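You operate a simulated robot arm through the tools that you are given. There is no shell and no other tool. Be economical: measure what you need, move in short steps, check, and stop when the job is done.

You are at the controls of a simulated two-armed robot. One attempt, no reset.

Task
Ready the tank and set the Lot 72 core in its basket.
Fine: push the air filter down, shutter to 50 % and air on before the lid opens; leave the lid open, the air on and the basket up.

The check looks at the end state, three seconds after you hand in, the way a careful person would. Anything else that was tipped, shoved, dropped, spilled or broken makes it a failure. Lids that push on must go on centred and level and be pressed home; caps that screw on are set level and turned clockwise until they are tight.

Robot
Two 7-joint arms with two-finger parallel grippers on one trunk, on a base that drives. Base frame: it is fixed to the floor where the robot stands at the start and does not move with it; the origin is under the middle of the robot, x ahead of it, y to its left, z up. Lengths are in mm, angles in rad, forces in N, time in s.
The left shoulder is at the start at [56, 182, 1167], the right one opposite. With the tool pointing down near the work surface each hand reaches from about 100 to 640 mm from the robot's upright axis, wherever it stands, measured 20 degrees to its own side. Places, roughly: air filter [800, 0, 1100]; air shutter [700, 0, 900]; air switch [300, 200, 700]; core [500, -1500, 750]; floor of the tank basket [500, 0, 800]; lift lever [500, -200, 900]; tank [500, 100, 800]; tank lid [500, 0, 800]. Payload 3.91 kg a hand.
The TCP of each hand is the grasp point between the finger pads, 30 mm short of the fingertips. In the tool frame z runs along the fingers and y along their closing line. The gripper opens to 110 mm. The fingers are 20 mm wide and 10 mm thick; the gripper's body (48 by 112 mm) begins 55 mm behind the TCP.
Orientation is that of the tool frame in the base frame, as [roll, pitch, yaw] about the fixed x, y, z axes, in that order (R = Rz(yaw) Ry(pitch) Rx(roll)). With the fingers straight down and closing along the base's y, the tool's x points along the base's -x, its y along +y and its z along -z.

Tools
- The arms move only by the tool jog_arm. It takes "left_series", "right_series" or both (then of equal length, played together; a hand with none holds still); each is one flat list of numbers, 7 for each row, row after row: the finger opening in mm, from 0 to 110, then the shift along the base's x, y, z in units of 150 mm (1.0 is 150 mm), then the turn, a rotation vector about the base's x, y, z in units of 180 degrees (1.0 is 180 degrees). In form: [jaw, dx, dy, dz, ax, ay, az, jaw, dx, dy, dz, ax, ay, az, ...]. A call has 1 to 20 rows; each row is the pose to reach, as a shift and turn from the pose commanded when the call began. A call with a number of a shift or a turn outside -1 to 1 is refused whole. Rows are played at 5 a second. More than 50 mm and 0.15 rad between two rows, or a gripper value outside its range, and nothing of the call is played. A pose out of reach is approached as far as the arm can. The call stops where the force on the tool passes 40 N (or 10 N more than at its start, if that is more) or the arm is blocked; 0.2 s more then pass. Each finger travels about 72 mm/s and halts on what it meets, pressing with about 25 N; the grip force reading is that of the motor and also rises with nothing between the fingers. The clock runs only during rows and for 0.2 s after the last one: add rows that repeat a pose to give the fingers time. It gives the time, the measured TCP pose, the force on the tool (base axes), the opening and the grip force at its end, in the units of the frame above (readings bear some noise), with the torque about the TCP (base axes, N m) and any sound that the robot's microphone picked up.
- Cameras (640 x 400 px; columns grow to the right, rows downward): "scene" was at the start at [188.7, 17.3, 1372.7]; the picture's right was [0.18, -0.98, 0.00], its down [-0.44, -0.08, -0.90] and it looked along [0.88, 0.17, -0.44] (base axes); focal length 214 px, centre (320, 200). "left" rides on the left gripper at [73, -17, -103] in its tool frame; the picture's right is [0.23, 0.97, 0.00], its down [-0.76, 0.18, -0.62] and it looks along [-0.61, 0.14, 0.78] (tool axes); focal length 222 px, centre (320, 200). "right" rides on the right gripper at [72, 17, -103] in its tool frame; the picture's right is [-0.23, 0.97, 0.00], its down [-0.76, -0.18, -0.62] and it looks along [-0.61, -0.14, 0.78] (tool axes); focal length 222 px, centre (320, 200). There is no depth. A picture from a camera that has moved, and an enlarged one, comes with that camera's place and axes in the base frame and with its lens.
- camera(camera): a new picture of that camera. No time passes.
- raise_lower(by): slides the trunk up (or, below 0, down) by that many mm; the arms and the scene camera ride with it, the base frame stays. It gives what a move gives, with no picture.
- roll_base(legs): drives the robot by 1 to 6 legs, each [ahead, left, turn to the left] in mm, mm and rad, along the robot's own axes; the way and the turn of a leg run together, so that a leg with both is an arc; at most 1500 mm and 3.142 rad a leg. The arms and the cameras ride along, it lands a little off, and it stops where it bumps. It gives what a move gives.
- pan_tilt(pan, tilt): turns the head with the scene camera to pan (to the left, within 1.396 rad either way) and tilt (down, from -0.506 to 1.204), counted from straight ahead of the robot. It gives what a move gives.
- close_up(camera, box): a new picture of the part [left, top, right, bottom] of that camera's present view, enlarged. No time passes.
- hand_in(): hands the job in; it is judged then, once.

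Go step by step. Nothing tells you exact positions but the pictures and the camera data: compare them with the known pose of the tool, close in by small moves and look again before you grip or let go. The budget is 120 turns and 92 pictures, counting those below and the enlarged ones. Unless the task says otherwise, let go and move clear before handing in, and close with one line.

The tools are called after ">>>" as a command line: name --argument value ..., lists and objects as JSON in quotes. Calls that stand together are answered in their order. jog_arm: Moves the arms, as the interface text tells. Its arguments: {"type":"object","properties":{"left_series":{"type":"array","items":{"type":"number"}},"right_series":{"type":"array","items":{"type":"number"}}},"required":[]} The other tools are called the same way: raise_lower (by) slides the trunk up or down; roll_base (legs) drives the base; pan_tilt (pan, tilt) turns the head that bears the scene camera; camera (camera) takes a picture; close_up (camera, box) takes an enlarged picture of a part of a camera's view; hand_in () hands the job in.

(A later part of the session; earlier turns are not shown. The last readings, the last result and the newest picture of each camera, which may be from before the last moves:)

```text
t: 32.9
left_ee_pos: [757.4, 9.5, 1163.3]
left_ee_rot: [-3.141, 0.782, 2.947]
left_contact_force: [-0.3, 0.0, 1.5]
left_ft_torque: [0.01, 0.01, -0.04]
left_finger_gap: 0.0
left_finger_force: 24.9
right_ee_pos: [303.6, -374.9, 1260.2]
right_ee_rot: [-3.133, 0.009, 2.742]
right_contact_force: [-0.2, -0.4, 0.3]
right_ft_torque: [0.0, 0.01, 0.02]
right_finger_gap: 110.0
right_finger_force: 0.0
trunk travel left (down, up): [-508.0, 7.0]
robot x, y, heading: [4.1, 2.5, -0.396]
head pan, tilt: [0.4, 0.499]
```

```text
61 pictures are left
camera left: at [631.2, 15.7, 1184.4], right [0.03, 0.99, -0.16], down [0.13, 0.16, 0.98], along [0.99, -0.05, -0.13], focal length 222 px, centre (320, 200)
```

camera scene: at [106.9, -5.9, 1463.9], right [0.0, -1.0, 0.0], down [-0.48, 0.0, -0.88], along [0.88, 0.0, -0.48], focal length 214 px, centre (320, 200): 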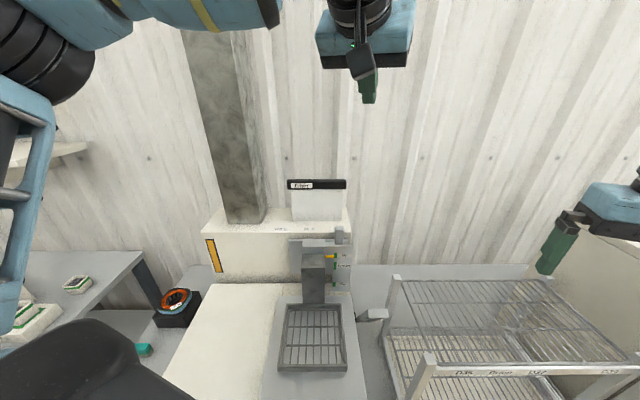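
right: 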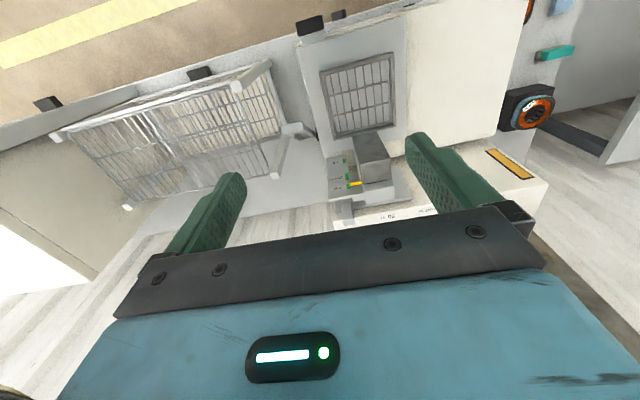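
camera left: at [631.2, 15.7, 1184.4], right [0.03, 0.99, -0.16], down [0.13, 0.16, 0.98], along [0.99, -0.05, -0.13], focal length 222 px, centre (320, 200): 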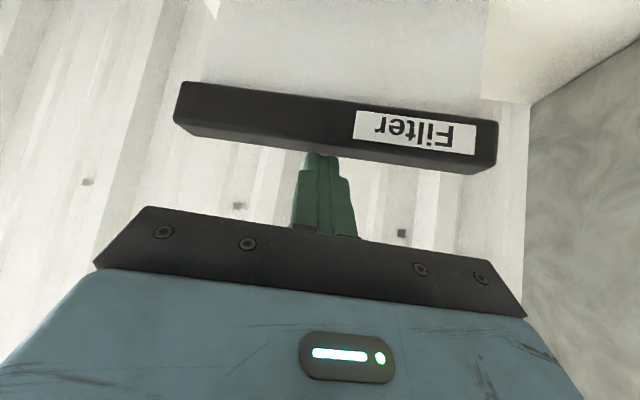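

The filter is travelling down with the finger. I continue until it stops.

>>> jog_arm --left_series '[0, 0, 0, -0.07, 0, 0, 0, 0, 0, 0, -0.14, 0, 0, 0, 0, 0, 0, -0.21, 0, 0, 0, 0, 0, 0, -0.28, 0, 0, 0, 0, 0, 0, -0.35, 0, 0, 0, 0, 0, 0, -0.42, 0, 0, 0, 0, 0, 0, -0.49, 0, 0, 0, 0, 0, 0, -0.56, 0, 0, 0, 0, 0, 0, -0.63, 0, 0, 0]'

>>> camera --camera "scene"

```text
t: 34.9
left_ee_pos: [756.3, 9.9, 1080.1]
left_ee_rot: [-3.135, 0.8, 2.954]
left_contact_force: [1.1, 4.1, 27.9]
left_ft_torque: [0.03, -0.38, 0.23]
left_finger_gap: 0.0
left_finger_force: 25.6
right_ee_pos: [300.9, -373.6, 1262.6]
right_ee_rot: [-3.131, 0.015, 2.746]
right_contact_force: [0.1, -0.6, -0.6]
right_ft_torque: [0.0, -0.03, 0.01]
right_finger_gap: 109.8
right_finger_force: 0.0
trunk travel left (down, up): [-508.0, 7.0]
robot x, y, heading: [-2.8, 0.9, -0.395]
head pan, tilt: [0.4, 0.499]
```

```text
60 pictures are left
camera scene: at [102.6, -4.7, 1464.9], right [0.0, -1.0, 0.0], down [-0.48, 0.0, -0.88], along [0.88, 0.0, -0.48], focal length 214 px, centre (320, 200)
```

scene: 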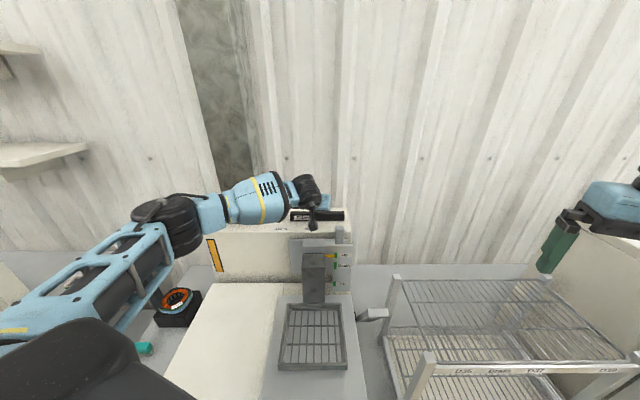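

The filter is down and force rose to 28 N. One more small press, then lift away and check.

>>> jog_arm --left_series '[0, 0, 0, -0.03, 0, 0, 0, 0, 0, 0, -0.06, 0, 0, 0]'

>>> jog_arm --left_series '[0, 0, 0, 0.2, 0, 0, 0, 0, -0.05, 0, 0.4, 0, 0, 0, 0, -0.3, 0, 0.5, 0, 0, 0, 0, -0.6, 0, 0.6, 0, 0, 0, 0, -0.9, 0, 0.7, 0, 0, 0]'

>>> close_up --camera "scene" --box '[240, 180, 400, 300]'

```text
t: 35.4
left_ee_pos: [759.5, 8.3, 1080.0]
left_ee_rot: [-3.129, 0.812, 2.956]
left_contact_force: [-7.0, 5.1, 21.6]
left_ft_torque: [0.08, -0.13, -0.07]
left_finger_gap: 0.0
left_finger_force: 25.3
right_ee_pos: [302.9, -373.5, 1260.7]
right_ee_rot: [-3.132, 0.009, 2.746]
right_contact_force: [-0.2, -0.6, 0.1]
right_ft_torque: [-0.01, 0.03, 0.0]
right_finger_gap: 110.0
right_finger_force: 0.1
trunk travel left (down, up): [-508.0, 7.0]
robot x, y, heading: [1.0, 0.7, -0.393]
head pan, tilt: [0.4, 0.499]
stopped in row 2 (left hand): the force on the tool passed its limit at 42 N (the readings are from after the stop); the commanded pose is now the measured one
```

```text
t: 36.6
left_ee_pos: [624.7, 9.5, 1181.5]
left_ee_rot: [-3.135, 0.802, 2.952]
left_contact_force: [-0.7, -0.2, 0.2]
left_ft_torque: [0.02, 0.01, 0.02]
left_finger_gap: 0.1
left_finger_force: 25.0
right_ee_pos: [303.5, -374.8, 1260.7]
right_ee_rot: [-3.132, 0.009, 2.746]
right_contact_force: [0.3, -0.8, 0.5]
right_ft_torque: [0.0, 0.02, -0.03]
right_finger_gap: 110.0
right_finger_force: 0.0
trunk travel left (down, up): [-508.0, 7.0]
robot x, y, heading: [0.1, -5.2, -0.398]
head pan, tilt: [0.4, 0.499]
```

```text
3.33 times, centred on (320, 240) of scene
camera zoom: at [105.8, -5.7, 1464.0], right [0.0, -1.0, 0.0], down [-0.48, 0.0, -0.88], along [0.88, 0.0, -0.48], focal length 715 px, centre (320, 67)
```

zoom: 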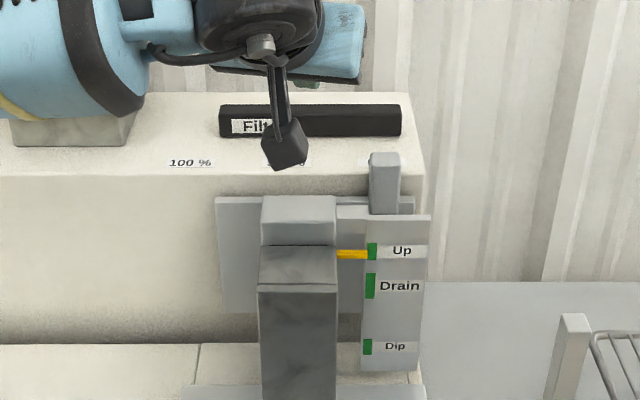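

The filter sits on the housing now. The shutter tab (grey, at the right, ~[650, -65]) must go to the "50 %" mark near y≈31. I'll turn the left hand down and use its camera from closer up.

>>> jog_arm --left_series '[0, -0.1, 0, 0.1, 0, 0.04, 0, 0, -0.2, 0, 0.15, 0, 0.08, 0, 0, -0.3, -0.1, 0.15, 0, 0.12, 0, 0, -0.4, -0.2, 0.15, 0, 0.16, 0, 0, -0.4, -0.2, 0.15, 0, 0.2, 0]'

>>> camera --camera "left"

>>> close_up --camera "scene" --box '[260, 200, 380, 275]'

```text
t: 37.8
left_ee_pos: [566.6, -22.5, 1200.9]
left_ee_rot: [-3.023, 0.179, 3.007]
left_contact_force: [0.2, 0.7, 0.5]
left_ft_torque: [0.04, 0.01, 0.03]
left_finger_gap: 0.0
left_finger_force: 25.1
right_ee_pos: [304.7, -375.2, 1259.8]
right_ee_rot: [-3.131, 0.01, 2.744]
right_contact_force: [0.8, -0.2, 0.2]
right_ft_torque: [-0.03, 0.02, 0.01]
right_finger_gap: 109.9
right_finger_force: 0.0
trunk travel left (down, up): [-508.0, 7.0]
robot x, y, heading: [0.9, 1.7, -0.393]
head pan, tilt: [0.4, 0.499]
```

```text
58 pictures are left
camera left: at [476.4, -14.6, 1291.0], right [-0.07, 0.99, -0.15], down [0.67, 0.16, 0.72], along [0.74, -0.05, -0.67], focal length 222 px, centre (320, 200)
```

left: 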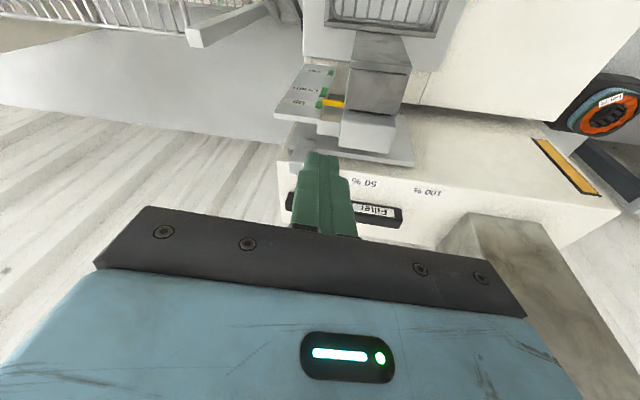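

```text
5.33 times, centred on (320, 238) of scene
camera zoom: at [107.6, -5.6, 1463.7], right [0.0, -1.0, 0.0], down [-0.48, 0.0, -0.88], along [0.88, 0.0, -0.48], focal length 1144 px, centre (320, 0)
```

zoom: 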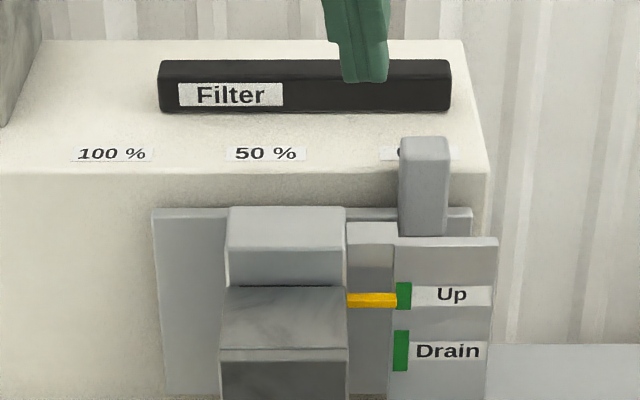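

The finger hides the tab. I'll shift the hand left for a clear look.

>>> jog_arm --left_series '[0, 0, 0.25, -0.1, 0, 0, 0, 0, 0, 0.5, -0.15, 0, 0, 0]'

>>> close_up --camera "left" --box '[140, 50, 340, 230]'

```text
t: 38.4
left_ee_pos: [564.4, 55.1, 1178.3]
left_ee_rot: [-3.021, 0.18, 3.005]
left_contact_force: [-0.2, -0.2, 0.3]
left_ft_torque: [0.01, 0.02, 0.02]
left_finger_gap: 0.1
left_finger_force: 25.1
right_ee_pos: [304.3, -373.6, 1261.5]
right_ee_rot: [-3.131, 0.008, 2.745]
right_contact_force: [-0.2, 0.1, 1.0]
right_ft_torque: [0.02, -0.02, 0.04]
right_finger_gap: 110.1
right_finger_force: 0.1
trunk travel left (down, up): [-508.0, 7.0]
robot x, y, heading: [-0.2, -2.0, -0.394]
head pan, tilt: [0.4, 0.499]
```

```text
2.22 times, centred on (240, 140) of left
camera zoom: at [474.8, 63.0, 1267.8], right [-0.07, 0.99, -0.16], down [0.67, 0.16, 0.72], along [0.74, -0.05, -0.67], focal length 494 px, centre (498, 333)
```

zoom: 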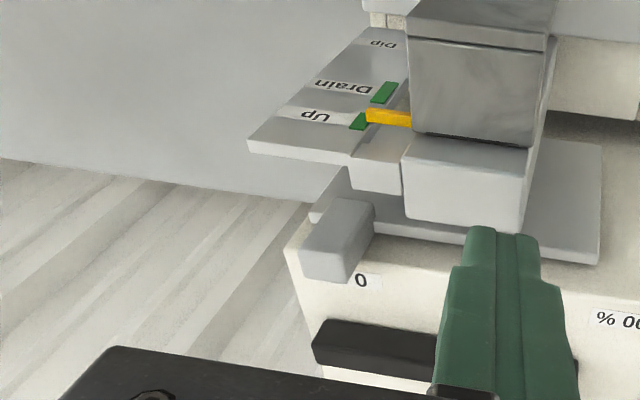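

Triangulated: tab top at [693, -71, 1039], housing top z≈1007, "50 %" at y≈30, lift block top z≈1005 in front. I'll grip the tab across y with a slight forward tilt and slide it 101 mm left.

>>> jog_arm --left_series '[20, 0.16, -0.17, 0, 0.011, -0.015, 0.011, 40, 0.33, -0.34, 0, 0.023, -0.03, 0.021, 70, 0.5, -0.5, -0.1, 0.034, -0.045, 0.032, 70, 0.65, -0.67, -0.25, 0.0455, -0.0605, 0.0427, 70, 0.813, -0.84, -0.45, 0.0455, -0.0605, 0.0427]'

>>> camera --camera "left"

>>> close_up --camera "scene" --box '[260, 200, 380, 275]'

```text
t: 39.6
left_ee_pos: [687.9, -71.6, 1109.4]
left_ee_rot: [3.094, 0.355, 3.099]
left_contact_force: [0.2, -0.3, 0.0]
left_ft_torque: [0.02, 0.03, 0.02]
left_finger_gap: 70.2
left_finger_force: 0.1
right_ee_pos: [304.4, -376.3, 1258.6]
right_ee_rot: [-3.133, 0.006, 2.745]
right_contact_force: [0.5, -0.4, -0.1]
right_ft_torque: [0.01, 0.08, -0.01]
right_finger_gap: 110.0
right_finger_force: 0.0
trunk travel left (down, up): [-508.0, 7.0]
robot x, y, heading: [3.5, 1.8, -0.396]
head pan, tilt: [0.4, 0.499]
```

```text
55 pictures are left
camera left: at [583.5, -89.3, 1180.9], right [-0.19, 0.98, -0.04], down [0.5, 0.13, 0.86], along [0.85, 0.14, -0.51], focal length 222 px, centre (320, 200)
```

left: 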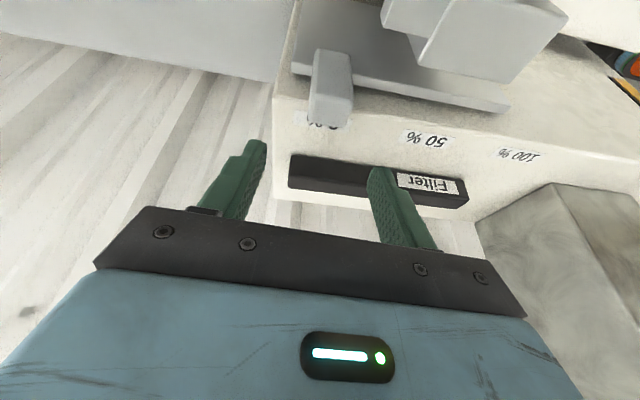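

```text
5.33 times, centred on (320, 238) of scene
camera zoom: at [107.7, -7.2, 1463.7], right [0.0, -1.0, 0.0], down [-0.48, 0.0, -0.88], along [0.88, 0.0, -0.48], focal length 1144 px, centre (320, 0)
```

zoom: 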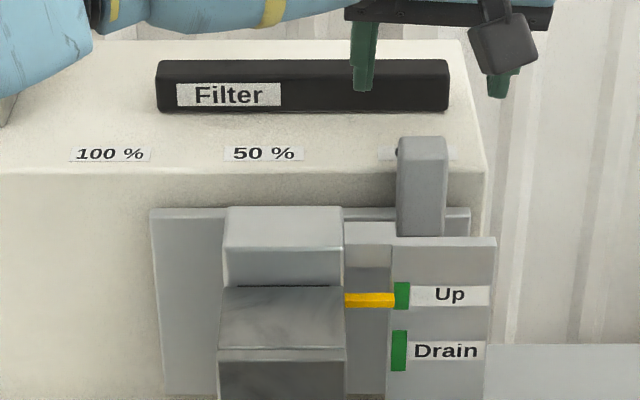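

Alignment checks out. Descend, grip, look.

>>> jog_arm --left_series '[70, 0, 0.01, -0.15, 0, 0, 0, 70, -0.01, 0.01, -0.3, 0, 0, 0, 70, -0.02, 0.01, -0.4, 0, 0, 0, 30, -0.02, 0.01, -0.4, 0, 0, 0, 0, -0.02, 0.01, -0.4, 0, 0, 0, 0, -0.02, 0.01, -0.4, 0, 0, 0]'

>>> camera --camera "left"

```text
t: 41.0
left_ee_pos: [685.4, -69.2, 1052.0]
left_ee_rot: [3.097, 0.357, 3.103]
left_contact_force: [-1.4, 8.2, -2.0]
left_ft_torque: [-1.15, -0.39, 0.5]
left_finger_gap: 31.1
left_finger_force: 45.2
right_ee_pos: [305.1, -373.0, 1259.2]
right_ee_rot: [-3.132, 0.008, 2.746]
right_contact_force: [0.3, 0.0, -0.4]
right_ft_torque: [0.03, 0.01, -0.01]
right_finger_gap: 110.0
right_finger_force: 0.1
trunk travel left (down, up): [-508.0, 7.0]
robot x, y, heading: [2.0, -1.1, -0.392]
head pan, tilt: [0.4, 0.499]
```

```text
53 pictures are left
camera left: at [580.4, -86.2, 1121.8], right [-0.19, 0.98, -0.04], down [0.5, 0.13, 0.86], along [0.85, 0.14, -0.51], focal length 222 px, centre (320, 200)
```

left: 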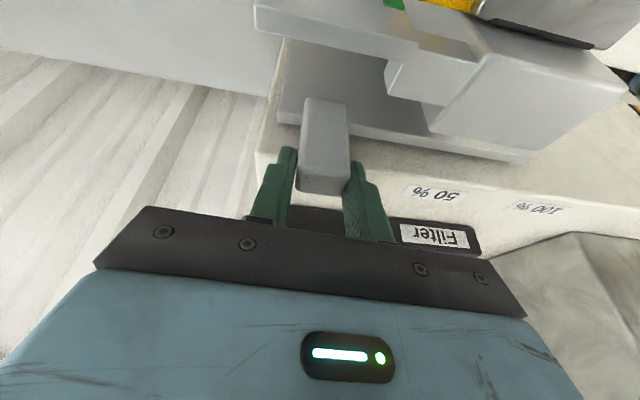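

The tab is gripped (31 mm). Slide it 100 mm to the left.

>>> jog_arm --left_series '[0, 0, 0.1, 0, 0, 0, 0, 0, 0, 0.2, 0, 0, 0, 0, 0, 0, 0.3, 0, 0, 0, 0, 0, 0, 0.4, 0, 0, 0, 0, 0, 0, 0.5, 0, 0, 0, 0, 0, 0, 0.58, 0, 0, 0, 0, 0, 0, 0.66, 0, 0, 0, 0, 0, 0, 0.66, 0, 0, 0, 0]'

>>> close_up --camera "scene" --box '[260, 200, 380, 275]'

>>> camera --camera "left"

```text
t: 42.8
left_ee_pos: [684.5, 29.2, 1052.0]
left_ee_rot: [3.096, 0.357, 3.099]
left_contact_force: [-6.1, 2.0, 6.3]
left_ft_torque: [-1.5, 0.69, 0.22]
left_finger_gap: 31.3
left_finger_force: 44.8
right_ee_pos: [302.3, -374.8, 1260.8]
right_ee_rot: [-3.133, 0.01, 2.743]
right_contact_force: [0.0, 0.1, 0.6]
right_ft_torque: [-0.02, 0.0, 0.03]
right_finger_gap: 110.0
right_finger_force: 0.1
trunk travel left (down, up): [-508.0, 7.0]
robot x, y, heading: [-0.6, -0.3, -0.396]
head pan, tilt: [0.4, 0.499]
```

```text
5.33 times, centred on (320, 238) of scene
camera zoom: at [105.3, -5.3, 1464.0], right [0.0, -1.0, 0.0], down [-0.48, 0.0, -0.88], along [0.88, 0.0, -0.48], focal length 1144 px, centre (320, 0)
```

zoom: 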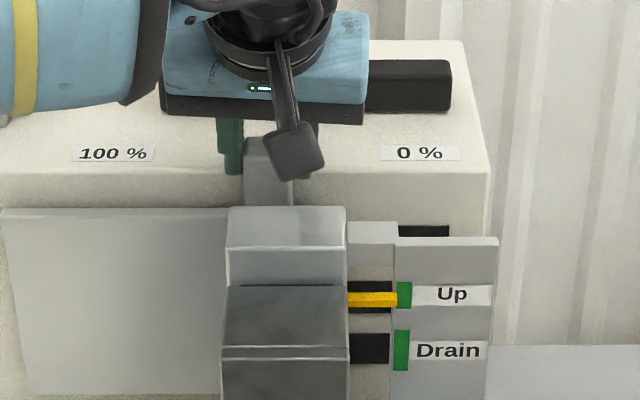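

```text
51 pictures are left
camera left: at [579.2, 11.7, 1121.8], right [-0.19, 0.98, -0.04], down [0.5, 0.13, 0.86], along [0.85, 0.14, -0.51], focal length 222 px, centre (320, 200)
```

left: 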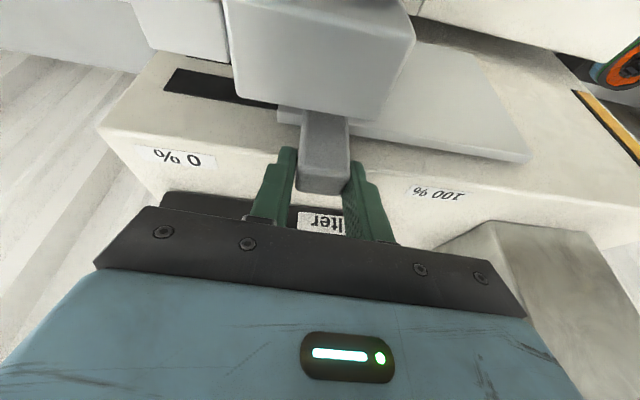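

The tab is about 3 mm short of the 50 % mark. Nudge, then release and lift.

>>> jog_arm --left_series '[0, 0, 0.022, 0, 0, 0, 0, 0, 0, 0.022, 0, 0, 0, 0, 30, 0, 0.022, 0, 0, 0, 0, 60, 0, 0.022, 0, 0, 0, 0, 70, 0, 0.022, 0, 0, 0, 0, 70, 0, 0.022, 0.2, 0, 0, 0, 70, -0.1, 0.022, 0.5, 0, 0, 0, 70, -0.4, 0.022, 0.6, 0, 0, 0]'

>>> close_up --camera "scene" --box '[260, 200, 380, 275]'

```text
t: 44.6
left_ee_pos: [622.7, 31.2, 1143.6]
left_ee_rot: [3.095, 0.357, 3.101]
left_contact_force: [-0.4, 0.0, -0.2]
left_ft_torque: [0.04, 0.01, 0.03]
left_finger_gap: 69.9
left_finger_force: 0.1
right_ee_pos: [303.1, -374.2, 1260.1]
right_ee_rot: [-3.131, 0.009, 2.745]
right_contact_force: [-0.5, 0.2, 1.0]
right_ft_torque: [-0.01, 0.0, 0.04]
right_finger_gap: 109.9
right_finger_force: 0.1
trunk travel left (down, up): [-508.0, 7.0]
robot x, y, heading: [-0.6, 0.4, -0.389]
head pan, tilt: [0.4, 0.499]
```

```text
5.33 times, centred on (320, 238) of scene
camera zoom: at [105.9, -5.2, 1463.9], right [0.0, -1.0, 0.0], down [-0.48, 0.0, -0.88], along [0.88, 0.0, -0.48], focal length 1144 px, centre (320, 0)
```

zoom: 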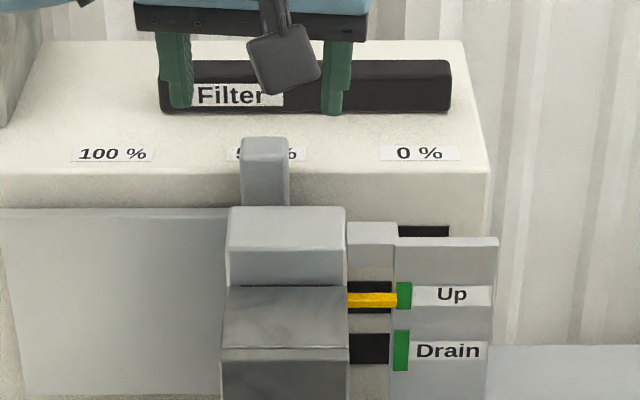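

Shutter is at 50 %. Next the air rocker on the tank's front, which needs room: I'll back off and straighten the robot, then look.

>>> roll_base --legs '[[-250, 0, 0], [0, 0, 0.395]]'

>>> pan_tilt --pan 0.1 --tilt 0.75

>>> camera --camera "scene"

```text
t: 47.6
left_ee_pos: [332.2, 363.7, 1141.3]
left_ee_rot: [3.096, 0.356, -2.785]
left_contact_force: [-0.3, 0.8, 0.4]
left_ft_torque: [-0.04, 0.05, 0.01]
left_finger_gap: 69.9
left_finger_force: 0.1
right_ee_pos: [196.3, -132.0, 1259.3]
right_ee_rot: [-3.133, 0.008, 3.14]
right_contact_force: [-0.1, 0.0, 0.1]
right_ft_torque: [-0.02, -0.01, 0.01]
right_finger_gap: 110.0
right_finger_force: 0.0
trunk travel left (down, up): [-508.0, 7.0]
robot x, y, heading: [-229.5, 97.5, 0.003]
head pan, tilt: [0.4, 0.499]
```

```text
t: 48.4
left_ee_pos: [334.5, 364.0, 1141.6]
left_ee_rot: [3.096, 0.356, -2.787]
left_contact_force: [-0.5, 0.2, 0.9]
left_ft_torque: [0.01, 0.02, -0.01]
left_finger_gap: 69.8
left_finger_force: 0.0
right_ee_pos: [196.5, -131.7, 1260.1]
right_ee_rot: [-3.133, 0.009, -3.141]
right_contact_force: [0.1, 0.7, 0.6]
right_ft_torque: [0.02, 0.0, 0.02]
right_finger_gap: 109.9
right_finger_force: 0.0
trunk travel left (down, up): [-508.0, 7.0]
robot x, y, heading: [-223.8, 97.1, -0.001]
head pan, tilt: [0.099, 0.75]
```

```text
49 pictures are left
camera scene: at [-129.7, 105.2, 1441.9], right [0.1, -0.99, 0.0], down [-0.68, -0.07, -0.73], along [0.73, 0.07, -0.68], focal length 214 px, centre (320, 200)
```

scene: 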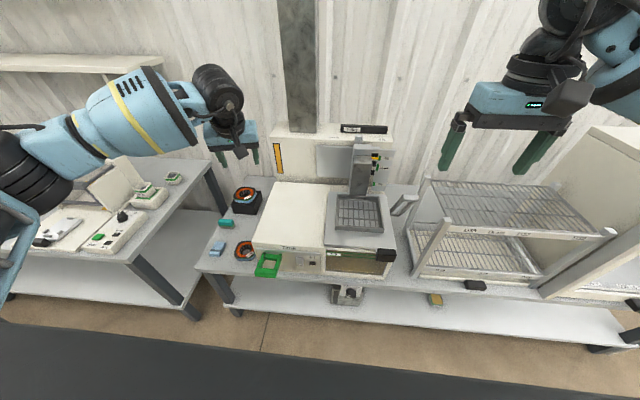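

Good overview. I'll enlarge the tank's front.

>>> close_up --camera "scene" --box '[240, 180, 420, 292]'

>>> close_up --camera "scene" --box '[260, 235, 340, 285]'

```text
3.56 times, centred on (330, 236) of scene
camera zoom: at [-129.7, 105.2, 1441.9], right [0.1, -0.99, 0.0], down [-0.68, -0.07, -0.73], along [0.73, 0.07, -0.68], focal length 763 px, centre (284, 72)
```

zoom: 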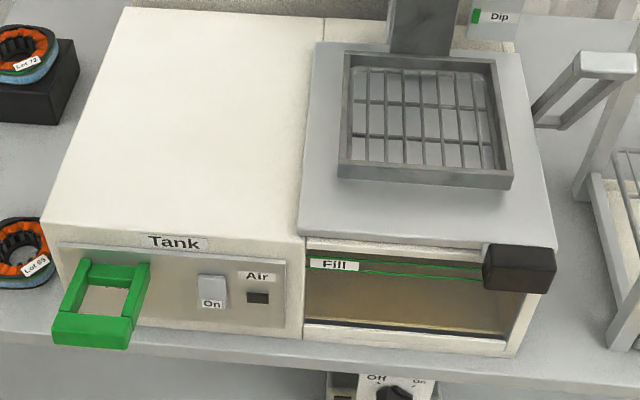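

```text
8.00 times, centred on (300, 260) of scene
camera zoom: at [-129.7, 105.2, 1441.9], right [0.1, -0.99, 0.0], down [-0.68, -0.07, -0.73], along [0.73, 0.07, -0.68], focal length 1716 px, centre (480, -280)
```

zoom: 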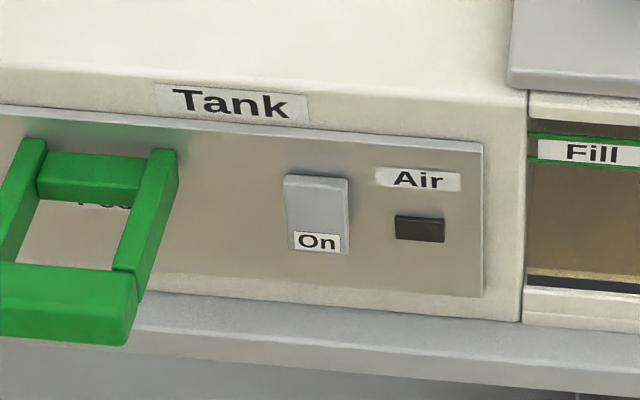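

Switch "On" half is at about [293, 226, 702], tank top ≈ 795; the green frame starts at y≈300. I'll lower the trunk and bring the closed left fingers, tilted 45°, in front of the rocker.

>>> raise_lower --by -150

>>> jog_arm --left_series '[50, -0.17, -0.16, 0, 0.0023, -0.0228, -0.0205, 30, -0.34, -0.32, 0, 0.0047, -0.0457, -0.041, 0, -0.5, -0.48, 0, 0.007, -0.0685, -0.0615, 0, -0.65, -0.64, -0.1, 0.0093, -0.0913, -0.082, 0, -0.75, -0.8, -0.25, 0.0117, -0.1142, -0.1025, 0, -0.75, -0.95, -0.45, 0.014, -0.137, -0.123]'

>>> camera --camera "left"

```text
t: 50.1
left_ee_pos: [334.4, 364.3, 992.3]
left_ee_rot: [3.097, 0.359, -2.787]
left_contact_force: [0.3, -0.2, -0.1]
left_ft_torque: [-0.02, -0.03, 0.0]
left_finger_gap: 70.2
left_finger_force: 0.2
right_ee_pos: [195.5, -131.6, 1110.4]
right_ee_rot: [-3.133, 0.009, 3.14]
right_contact_force: [0.2, 1.5, -0.9]
right_ft_torque: [0.01, -0.03, 0.01]
right_finger_gap: 110.1
right_finger_force: 0.1
trunk travel left (down, up): [-358.0, 157.0]
robot x, y, heading: [-229.3, 97.9, 0.005]
head pan, tilt: [0.099, 0.75]
```

```text
t: 51.5
left_ee_pos: [222.5, 219.4, 925.0]
left_ee_rot: [3.131, 0.787, 3.121]
left_contact_force: [0.2, 0.6, -0.6]
left_ft_torque: [0.03, 0.03, 0.02]
left_finger_gap: 0.1
left_finger_force: 25.3
right_ee_pos: [197.1, -131.5, 1109.8]
right_ee_rot: [-3.133, 0.009, -3.141]
right_contact_force: [0.3, 0.3, -0.2]
right_ft_torque: [0.02, 0.01, -0.02]
right_finger_gap: 110.1
right_finger_force: 0.2
trunk travel left (down, up): [-358.0, 157.0]
robot x, y, heading: [-232.2, 100.2, 0.002]
head pan, tilt: [0.099, 0.75]
```

```text
46 pictures are left
camera left: at [96.5, 204.6, 945.8], right [-0.15, 0.98, -0.15], down [0.1, 0.17, 0.98], along [0.98, 0.13, -0.12], focal length 222 px, centre (320, 200)
```

left: 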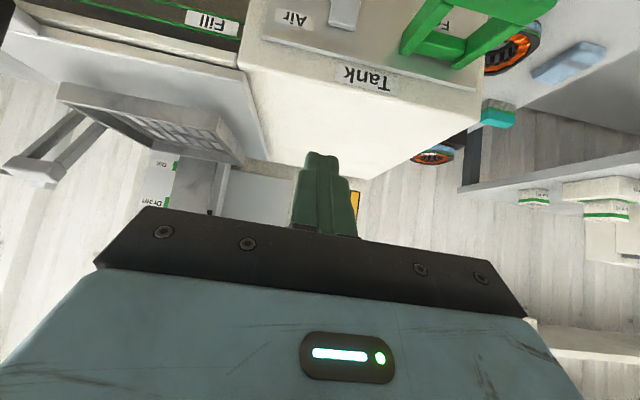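

The rocker shows where expected. Lower further in front of it and check.

>>> jog_arm --left_series '[0, 0, 0, -0.25, 0, 0, 0, 0, 0, 0, -0.5, 0, 0, 0, 0, 0, 0, -0.75, 0, 0, 0, 0, 0, 0, -1.0, 0, 0, 0]'

>>> camera --camera "left"

>>> close_up --camera "scene" --box '[240, 160, 400, 280]'

```text
t: 52.5
left_ee_pos: [220.1, 221.8, 773.8]
left_ee_rot: [3.129, 0.786, 3.123]
left_contact_force: [0.6, 0.7, -0.5]
left_ft_torque: [-0.02, 0.0, 0.05]
left_finger_gap: 0.0
left_finger_force: 24.8
right_ee_pos: [196.5, -133.2, 1109.4]
right_ee_rot: [-3.132, 0.009, -3.141]
right_contact_force: [0.0, -0.8, 0.0]
right_ft_torque: [-0.01, -0.02, -0.01]
right_finger_gap: 109.9
right_finger_force: 0.1
trunk travel left (down, up): [-358.0, 157.0]
robot x, y, heading: [-227.3, 100.7, 0.007]
head pan, tilt: [0.099, 0.75]
```

```text
45 pictures are left
camera left: at [96.5, 206.1, 794.7], right [-0.15, 0.98, -0.15], down [0.1, 0.17, 0.98], along [0.98, 0.13, -0.12], focal length 222 px, centre (320, 200)
```

left: 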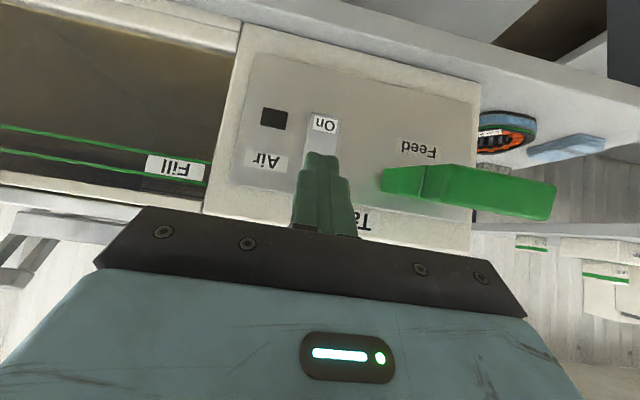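

```text
3.33 times, centred on (320, 220) of scene
camera zoom: at [-18.2, 104.3, 1267.8], right [0.1, -0.99, 0.0], down [-0.68, -0.07, -0.73], along [0.73, 0.07, -0.68], focal length 715 px, centre (320, 133)
```

zoom: 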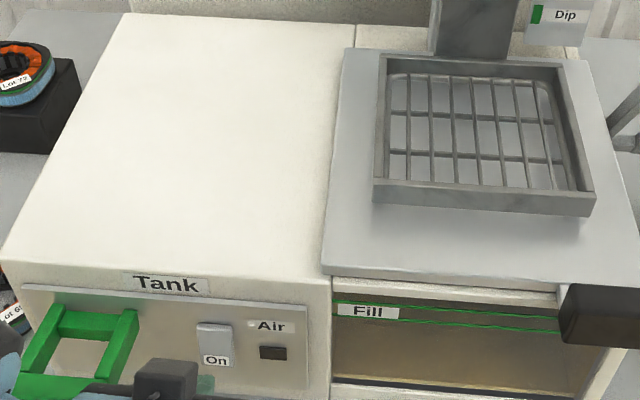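

"On" half confirmed at about [293, 225, 700]. Lower in front of it and push forward gently.

>>> jog_arm --left_series '[0, 0, 0.02, -0.2, 0, 0, 0, 0, 0, 0.02, -0.39, 0, 0, 0, 0, 0.12, 0.02, -0.39, 0, 0, 0, 0, 0.2, 0.02, -0.39, 0, 0, 0, 0, 0.25, 0.02, -0.39, 0, 0, 0, 0, 0.29, 0.02, -0.39, 0, 0, 0, 0, 0.33, 0.02, -0.39, 0, 0, 0, 0, 0.37, 0.02, -0.39, 0, 0, 0]'

>>> camera --camera "left"

```text
t: 54.4
left_ee_pos: [268.9, 224.4, 712.0]
left_ee_rot: [3.132, 0.765, 3.118]
left_contact_force: [-11.8, 0.6, 2.9]
left_ft_torque: [-0.01, 0.1, 0.0]
left_finger_gap: 0.3
left_finger_force: 25.1
right_ee_pos: [196.7, -131.5, 1110.4]
right_ee_rot: [-3.132, 0.009, -3.139]
right_contact_force: [-0.3, -0.3, 0.1]
right_ft_torque: [0.01, 0.02, 0.03]
right_finger_gap: 109.8
right_finger_force: 0.0
trunk travel left (down, up): [-358.0, 157.0]
robot x, y, heading: [-229.5, 95.2, -0.002]
head pan, tilt: [0.099, 0.75]
stopped in row 8 (left hand): the force on the tool passed its limit at 41 N (the readings are from after the stop); the commanded pose is now the measured one
```

```text
43 pictures are left
camera left: at [144.4, 209.0, 735.0], right [-0.15, 0.98, -0.15], down [0.12, 0.17, 0.98], along [0.98, 0.13, -0.14], focal length 222 px, centre (320, 200)
```

left: 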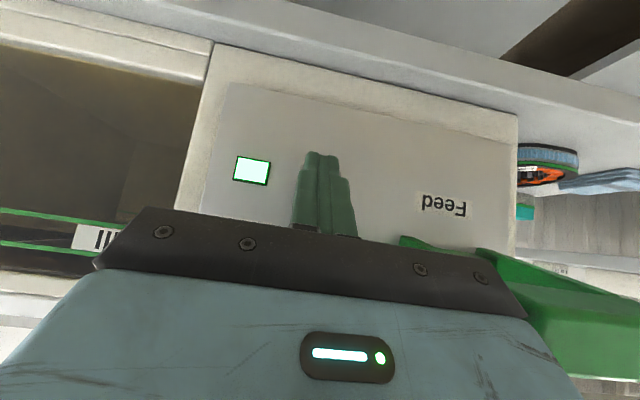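

The lamp is lit: air is on. I'll withdraw the left hand, then look at the lid handle with the right hand camera.

>>> jog_arm --left_series '[0, -0.2, 0, 0, 0, 0, 0, 0, -0.4, 0, 0, 0, 0, 0, 0, -0.5, 0, 0.2, 0, 0, 0, 0, -0.5, 0.1, 0.45, 0, 0, 0, 0, -0.5, 0.3, 0.7, 0, 0, 0, 0, -0.5, 0.5, 0.9, 0, 0, 0, 0, -0.5, 0.7, 1, 0, 0, 0]'

>>> camera --camera "right"

>>> camera --camera "scene"

```text
t: 56.0
left_ee_pos: [208.7, 327.3, 857.1]
left_ee_rot: [3.128, 0.77, 3.118]
left_contact_force: [-0.2, 0.0, 0.0]
left_ft_torque: [0.03, 0.02, -0.01]
left_finger_gap: 0.2
left_finger_force: 25.1
left hand out of reach, approached as far as the arm can: row 6, 7
right_ee_pos: [195.7, -131.1, 1109.7]
right_ee_rot: [-3.133, 0.008, 3.141]
right_contact_force: [0.5, 0.1, 0.9]
right_ft_torque: [-0.01, 0.01, 0.03]
right_finger_gap: 110.0
right_finger_force: 0.0
trunk travel left (down, up): [-358.0, 157.0]
robot x, y, heading: [-229.3, 96.3, 0.001]
head pan, tilt: [0.099, 0.75]
```

```text
42 pictures are left
camera right: at [121.8, -113.8, 1212.8], right [0.23, 0.97, -0.01], down [0.76, -0.17, 0.63], along [0.61, -0.15, -0.78], focal length 222 px, centre (320, 200)
```

right: 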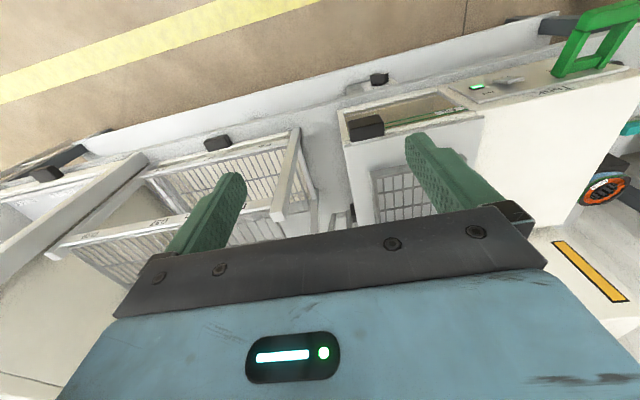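

```text
41 pictures are left
camera scene: at [-19.8, 105.7, 1268.0], right [0.1, -0.99, 0.0], down [-0.68, -0.07, -0.73], along [0.73, 0.07, -0.68], focal length 214 px, centre (320, 200)
```

scene: 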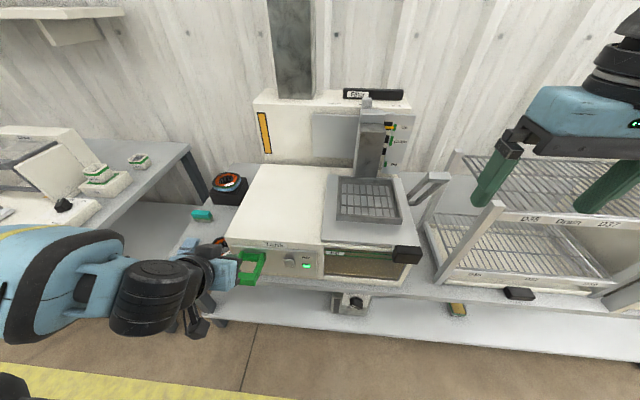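

I'll enlarge the handle from both cameras.

>>> close_up --camera "right" --box '[320, 60, 480, 160]'

>>> close_up --camera "scene" --box '[310, 170, 450, 300]'

```text
4.00 times, centred on (400, 110) of right
camera zoom: at [121.8, -113.8, 1212.8], right [0.23, 0.97, -0.01], down [0.76, -0.17, 0.63], along [0.61, -0.15, -0.78], focal length 888 px, centre (0, 560)
```

zoom: 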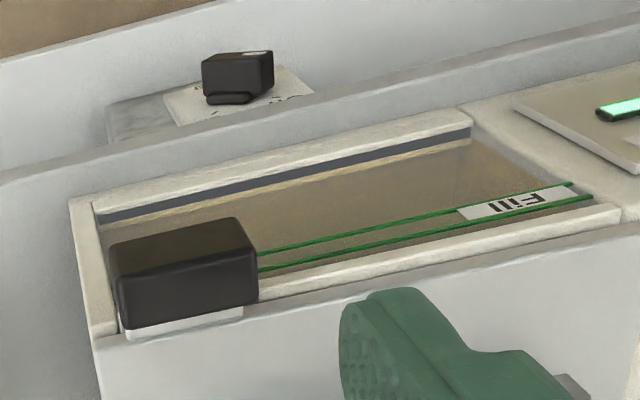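

```text
3.08 times, centred on (380, 235) of scene
camera zoom: at [-19.8, 105.7, 1268.0], right [0.1, -0.99, 0.0], down [-0.68, -0.07, -0.73], along [0.73, 0.07, -0.68], focal length 660 px, centre (135, 92)
```

zoom: 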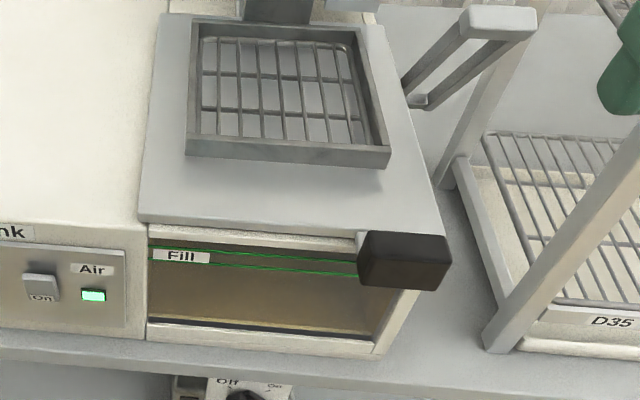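

Both views agree: handle block centre [280, -72, 831], about 62 mm wide in y, lid's front edge at x≈300, z≈835. I'll bring the right hand above it and park the left higher.

>>> jog_arm --right_series '[90, 0.11, 0.08, -0.2, 0, 0, 0, 90, 0.22, 0.16, -0.4, 0, 0, 0, 90, 0.34, 0.24, -0.6, 0, 0, 0, 90, 0.45, 0.32, -0.8, 0, 0, 0, 90, 0.56, 0.393, -1, 0, 0, 0]' --left_series '[0, -0.1, 0, 0.2, 0, 0, 0, 0, -0.2, 0, 0.4, 0, 0, 0, 0, -0.2, 0, 0.6, 0, 0, 0, 0, -0.2, 0, 0.8, 0, 0, 0, 0, -0.2, 0, 1, 0, 0, 0]'

>>> camera --camera "right"

```text
t: 57.2
left_ee_pos: [222.7, 328.0, 1018.9]
left_ee_rot: [3.13, 0.767, 3.117]
left_contact_force: [0.5, 0.2, 0.4]
left_ft_torque: [0.0, -0.01, 0.0]
left_finger_gap: 0.0
left_finger_force: 25.6
left hand out of reach, approached as far as the arm can: row 1, 2, 3, 4, 5
right_ee_pos: [281.1, -72.1, 958.5]
right_ee_rot: [-3.133, 0.009, -3.14]
right_contact_force: [-0.4, 0.5, -0.1]
right_ft_torque: [0.02, 0.04, -0.01]
right_finger_gap: 90.1
right_finger_force: 0.0
trunk travel left (down, up): [-358.0, 157.0]
robot x, y, heading: [-233.1, 100.4, 0.004]
head pan, tilt: [0.099, 0.75]
```

```text
38 pictures are left
camera right: at [207.3, -54.6, 1061.4], right [0.23, 0.97, -0.01], down [0.76, -0.17, 0.63], along [0.61, -0.15, -0.78], focal length 222 px, centre (320, 200)
```

right: 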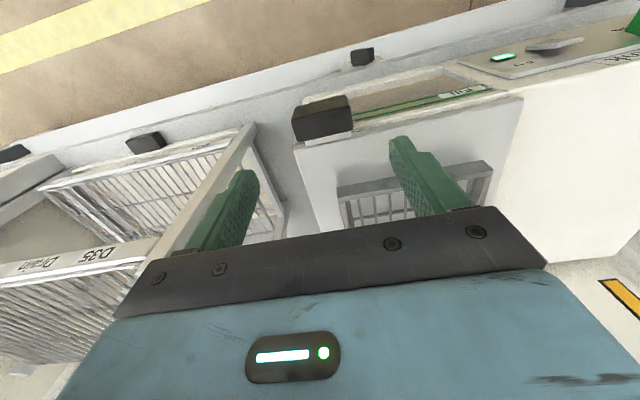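

Aligned. Descend around the handle and grip.

>>> jog_arm --right_series '[90, 0, 0, -0.25, 0, 0, 0, 90, 0, 0, -0.5, 0, 0, 0, 90, 0, 0, -0.65, 0, 0, 0, 90, 0, 0, -0.73, 0, 0, 0, 60, 0, 0, -0.73, 0, 0, 0, 40, 0, 0, -0.73, 0, 0, 0, 40, 0, 0, -0.73, 0, 0, 0]'

>>> camera --camera "right"

>>> close_up --camera "scene" --box '[310, 170, 450, 300]'

```text
t: 58.8
left_ee_pos: [222.2, 329.5, 1019.0]
left_ee_rot: [3.132, 0.769, 3.118]
left_contact_force: [-0.3, 0.0, 0.4]
left_ft_torque: [-0.02, 0.0, 0.03]
left_finger_gap: 0.0
left_finger_force: 25.3
right_ee_pos: [282.0, -72.3, 848.9]
right_ee_rot: [-3.135, 0.01, -3.138]
right_contact_force: [-0.3, 11.9, -8.3]
right_ft_torque: [1.2, -1.07, 0.54]
right_finger_gap: 60.1
right_finger_force: 45.0
trunk travel left (down, up): [-358.0, 157.0]
robot x, y, heading: [-231.9, 94.7, 0.002]
head pan, tilt: [0.099, 0.75]
```

```text
37 pictures are left
camera right: at [207.4, -54.9, 951.7], right [0.22, 0.97, 0.0], down [0.76, -0.17, 0.63], along [0.61, -0.14, -0.78], focal length 222 px, centre (320, 200)
```

right: 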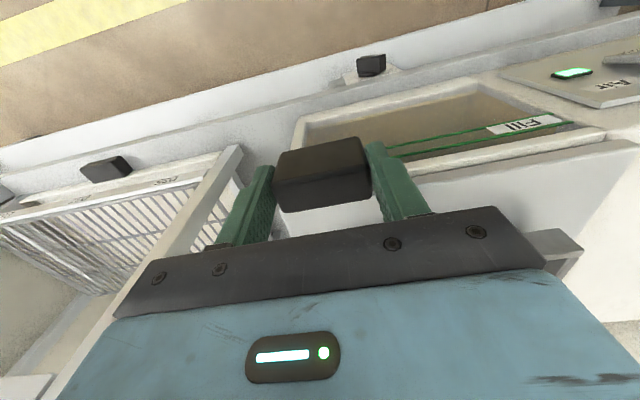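

```text
3.08 times, centred on (380, 235) of scene
camera zoom: at [-19.0, 106.6, 1267.8], right [0.1, -0.99, 0.0], down [-0.68, -0.07, -0.73], along [0.73, 0.07, -0.68], focal length 660 px, centre (135, 92)
```

zoom: 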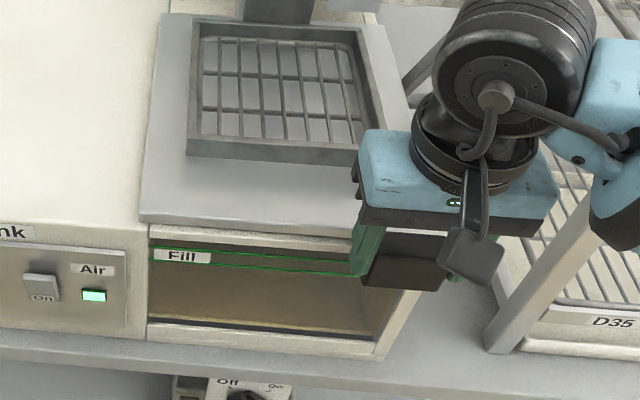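

Handle gripped (60 mm). Test sliding the lid to the left slightly.

>>> jog_arm --right_series '[40, 0, 0.03, 0, 0, 0, 0, 40, 0, 0.06, 0, 0, 0, 0, 40, 0, 0.1, 0, 0, 0, 0, 40, 0, 0.14, 0, 0, 0, 0]'

```text
t: 59.8
left_ee_pos: [221.5, 327.5, 1019.9]
left_ee_rot: [3.128, 0.767, 3.117]
left_contact_force: [-0.5, -0.2, 0.3]
left_ft_torque: [0.03, -0.01, 0.01]
left_finger_gap: 0.0
left_finger_force: 24.8
right_ee_pos: [280.6, -53.0, 849.3]
right_ee_rot: [-3.131, 0.006, 3.14]
right_contact_force: [-2.0, -1.5, -14.5]
right_ft_torque: [0.83, -0.52, 0.17]
right_finger_gap: 60.0
right_finger_force: 44.8
trunk travel left (down, up): [-358.0, 157.0]
robot x, y, heading: [-231.5, 96.1, -0.0]
head pan, tilt: [0.099, 0.75]
```

It slides left freely. Continue and check.

>>> jog_arm --right_series '[40, 0, 0.15, 0, 0, 0, 0, 40, 0, 0.3, 0, 0, 0, 0, 40, 0, 0.45, 0, 0, 0, 0, 40, 0, 0.6, 0, 0, 0, 0, 40, 0, 0.75, 0, 0, 0, 0]'

>>> camera --camera "scene"

```text
t: 61.0
left_ee_pos: [222.1, 328.9, 1018.4]
left_ee_rot: [3.132, 0.768, 3.12]
left_contact_force: [-0.7, 0.6, 0.2]
left_ft_torque: [0.02, 0.0, 0.02]
left_finger_gap: 0.0
left_finger_force: 24.7
right_ee_pos: [280.1, 62.5, 849.8]
right_ee_rot: [-3.134, 0.004, -3.138]
right_contact_force: [-9.3, 2.0, -22.6]
right_ft_torque: [0.98, 0.36, 0.41]
right_finger_gap: 60.0
right_finger_force: 44.7
trunk travel left (down, up): [-358.0, 157.0]
robot x, y, heading: [-229.9, 99.3, -0.002]
head pan, tilt: [0.099, 0.75]
```

```text
35 pictures are left
camera scene: at [-19.1, 106.0, 1267.8], right [0.1, -0.99, 0.0], down [-0.68, -0.07, -0.73], along [0.73, 0.07, -0.68], focal length 214 px, centre (320, 200)
```

scene: 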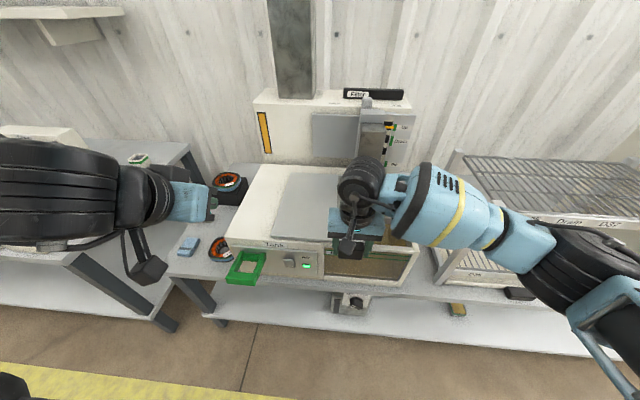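

Lid is halfway. I'll move the left hand further out and slide the lid on until it stops.

>>> jog_arm --left_series '[0, 0.1, 0.1, 0.15, 0, 0, 0, 0, 0.2, 0.25, 0.3, 0, 0, 0, 0, 0.3, 0.4, 0.45, 0, 0, 0, 0, 0.3, 0.55, 0.6, 0, 0, 0]'

>>> jog_arm --right_series '[40, 0, 0.1, 0, 0, 0, 0, 40, 0, 0.2, 0, 0, 0, 0, 40, 0, 0.3, 0, 0, 0, 0, 40, 0, 0.4, 0, 0, 0, 0, 40, 0, 0.5, 0, 0, 0, 0, 40, 0, 0.6, 0, 0, 0, 0, 40, 0, 0.7, 0, 0, 0, 0, 40, 0, 0.8, 0, 0, 0, 0, 40, 0, 0.9, 0, 0, 0, 0]'

>>> camera --camera "scene"

```text
t: 62.0
left_ee_pos: [265.5, 406.8, 1107.9]
left_ee_rot: [3.132, 0.771, 3.12]
left_contact_force: [1.4, 0.5, 0.5]
left_ft_torque: [0.0, 0.03, 0.0]
left_finger_gap: 0.0
left_finger_force: 25.0
right_ee_pos: [280.1, 61.4, 850.3]
right_ee_rot: [-3.133, 0.005, -3.14]
right_contact_force: [-15.7, 3.2, -21.3]
right_ft_torque: [1.2, 0.29, 0.75]
right_finger_gap: 60.1
right_finger_force: 44.8
trunk travel left (down, up): [-358.0, 157.0]
robot x, y, heading: [-227.4, 99.5, 0.003]
head pan, tilt: [0.099, 0.75]
```

```text
t: 64.0
left_ee_pos: [265.2, 403.9, 1109.7]
left_ee_rot: [3.13, 0.772, 3.116]
left_contact_force: [-0.6, 0.0, 0.2]
left_ft_torque: [0.03, -0.02, -0.02]
left_finger_gap: 0.0
left_finger_force: 24.4
right_ee_pos: [279.7, 182.6, 851.2]
right_ee_rot: [-3.116, 0.006, 3.137]
right_contact_force: [-8.2, -12.1, 6.5]
right_ft_torque: [1.33, -0.12, 0.65]
right_finger_gap: 60.4
right_finger_force: 45.2
trunk travel left (down, up): [-358.0, 157.0]
robot x, y, heading: [-232.2, 95.3, -0.001]
head pan, tilt: [0.099, 0.75]
stopped in row 9 (right hand): the force on the tool passed its limit at 46 N (the readings are from after the stop); the commanded pose is now the measured one
```

```text
34 pictures are left
camera scene: at [-20.5, 103.9, 1268.3], right [0.1, -0.99, 0.0], down [-0.68, -0.07, -0.73], along [0.73, 0.07, -0.68], focal length 214 px, centre (320, 200)
```

scene: 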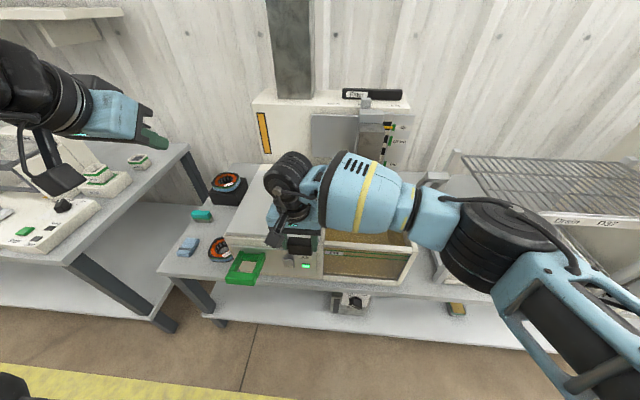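

The lid reached its stop (255 mm). Release, lift off and return the right hand toward its side.

>>> jog_arm --right_series '[75, 0, 0, 0, 0, 0, 0, 95, 0, 0, 0, 0, 0, 0, 95, 0, 0, 0, 0, 0, 0, 95, 0, 0, 0.25, 0, 0, 0, 95, 0, 0, 0.5, 0, 0, 0, 95, 0, -0.1, 0.75, 0, 0, 0, 95, -0.1, -0.3, 0.95, 0, 0, 0, 95, -0.2, -0.6, 1, 0, 0, 0, 95, -0.3, -0.9, 1, 0, 0, 0]'

>>> camera --camera "scene"

```text
t: 66.0
left_ee_pos: [266.2, 404.8, 1108.8]
left_ee_rot: [3.13, 0.771, 3.119]
left_contact_force: [-0.4, 0.4, -0.1]
left_ft_torque: [0.0, 0.01, -0.03]
left_finger_gap: 0.1
left_finger_force: 25.4
right_ee_pos: [238.0, 50.5, 998.7]
right_ee_rot: [-3.118, 0.005, 3.135]
right_contact_force: [0.0, -0.6, 0.1]
right_ft_torque: [0.01, -0.02, -0.02]
right_finger_gap: 94.7
right_finger_force: 0.0
trunk travel left (down, up): [-358.0, 157.0]
robot x, y, heading: [-232.0, 96.3, 0.002]
head pan, tilt: [0.099, 0.75]
```

```text
33 pictures are left
camera scene: at [-19.8, 103.9, 1268.0], right [0.1, -0.99, 0.0], down [-0.68, -0.07, -0.73], along [0.73, 0.07, -0.68], focal length 214 px, centre (320, 200)
```

scene: 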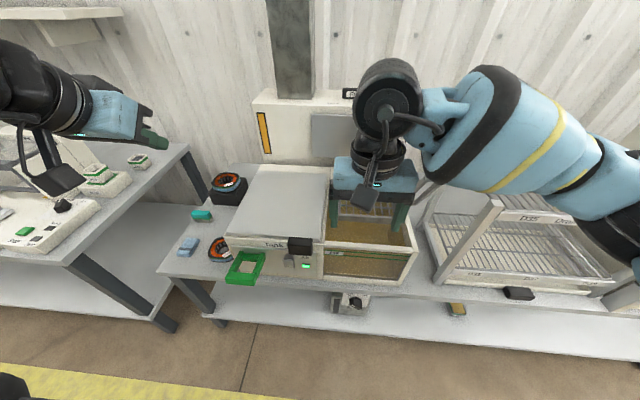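

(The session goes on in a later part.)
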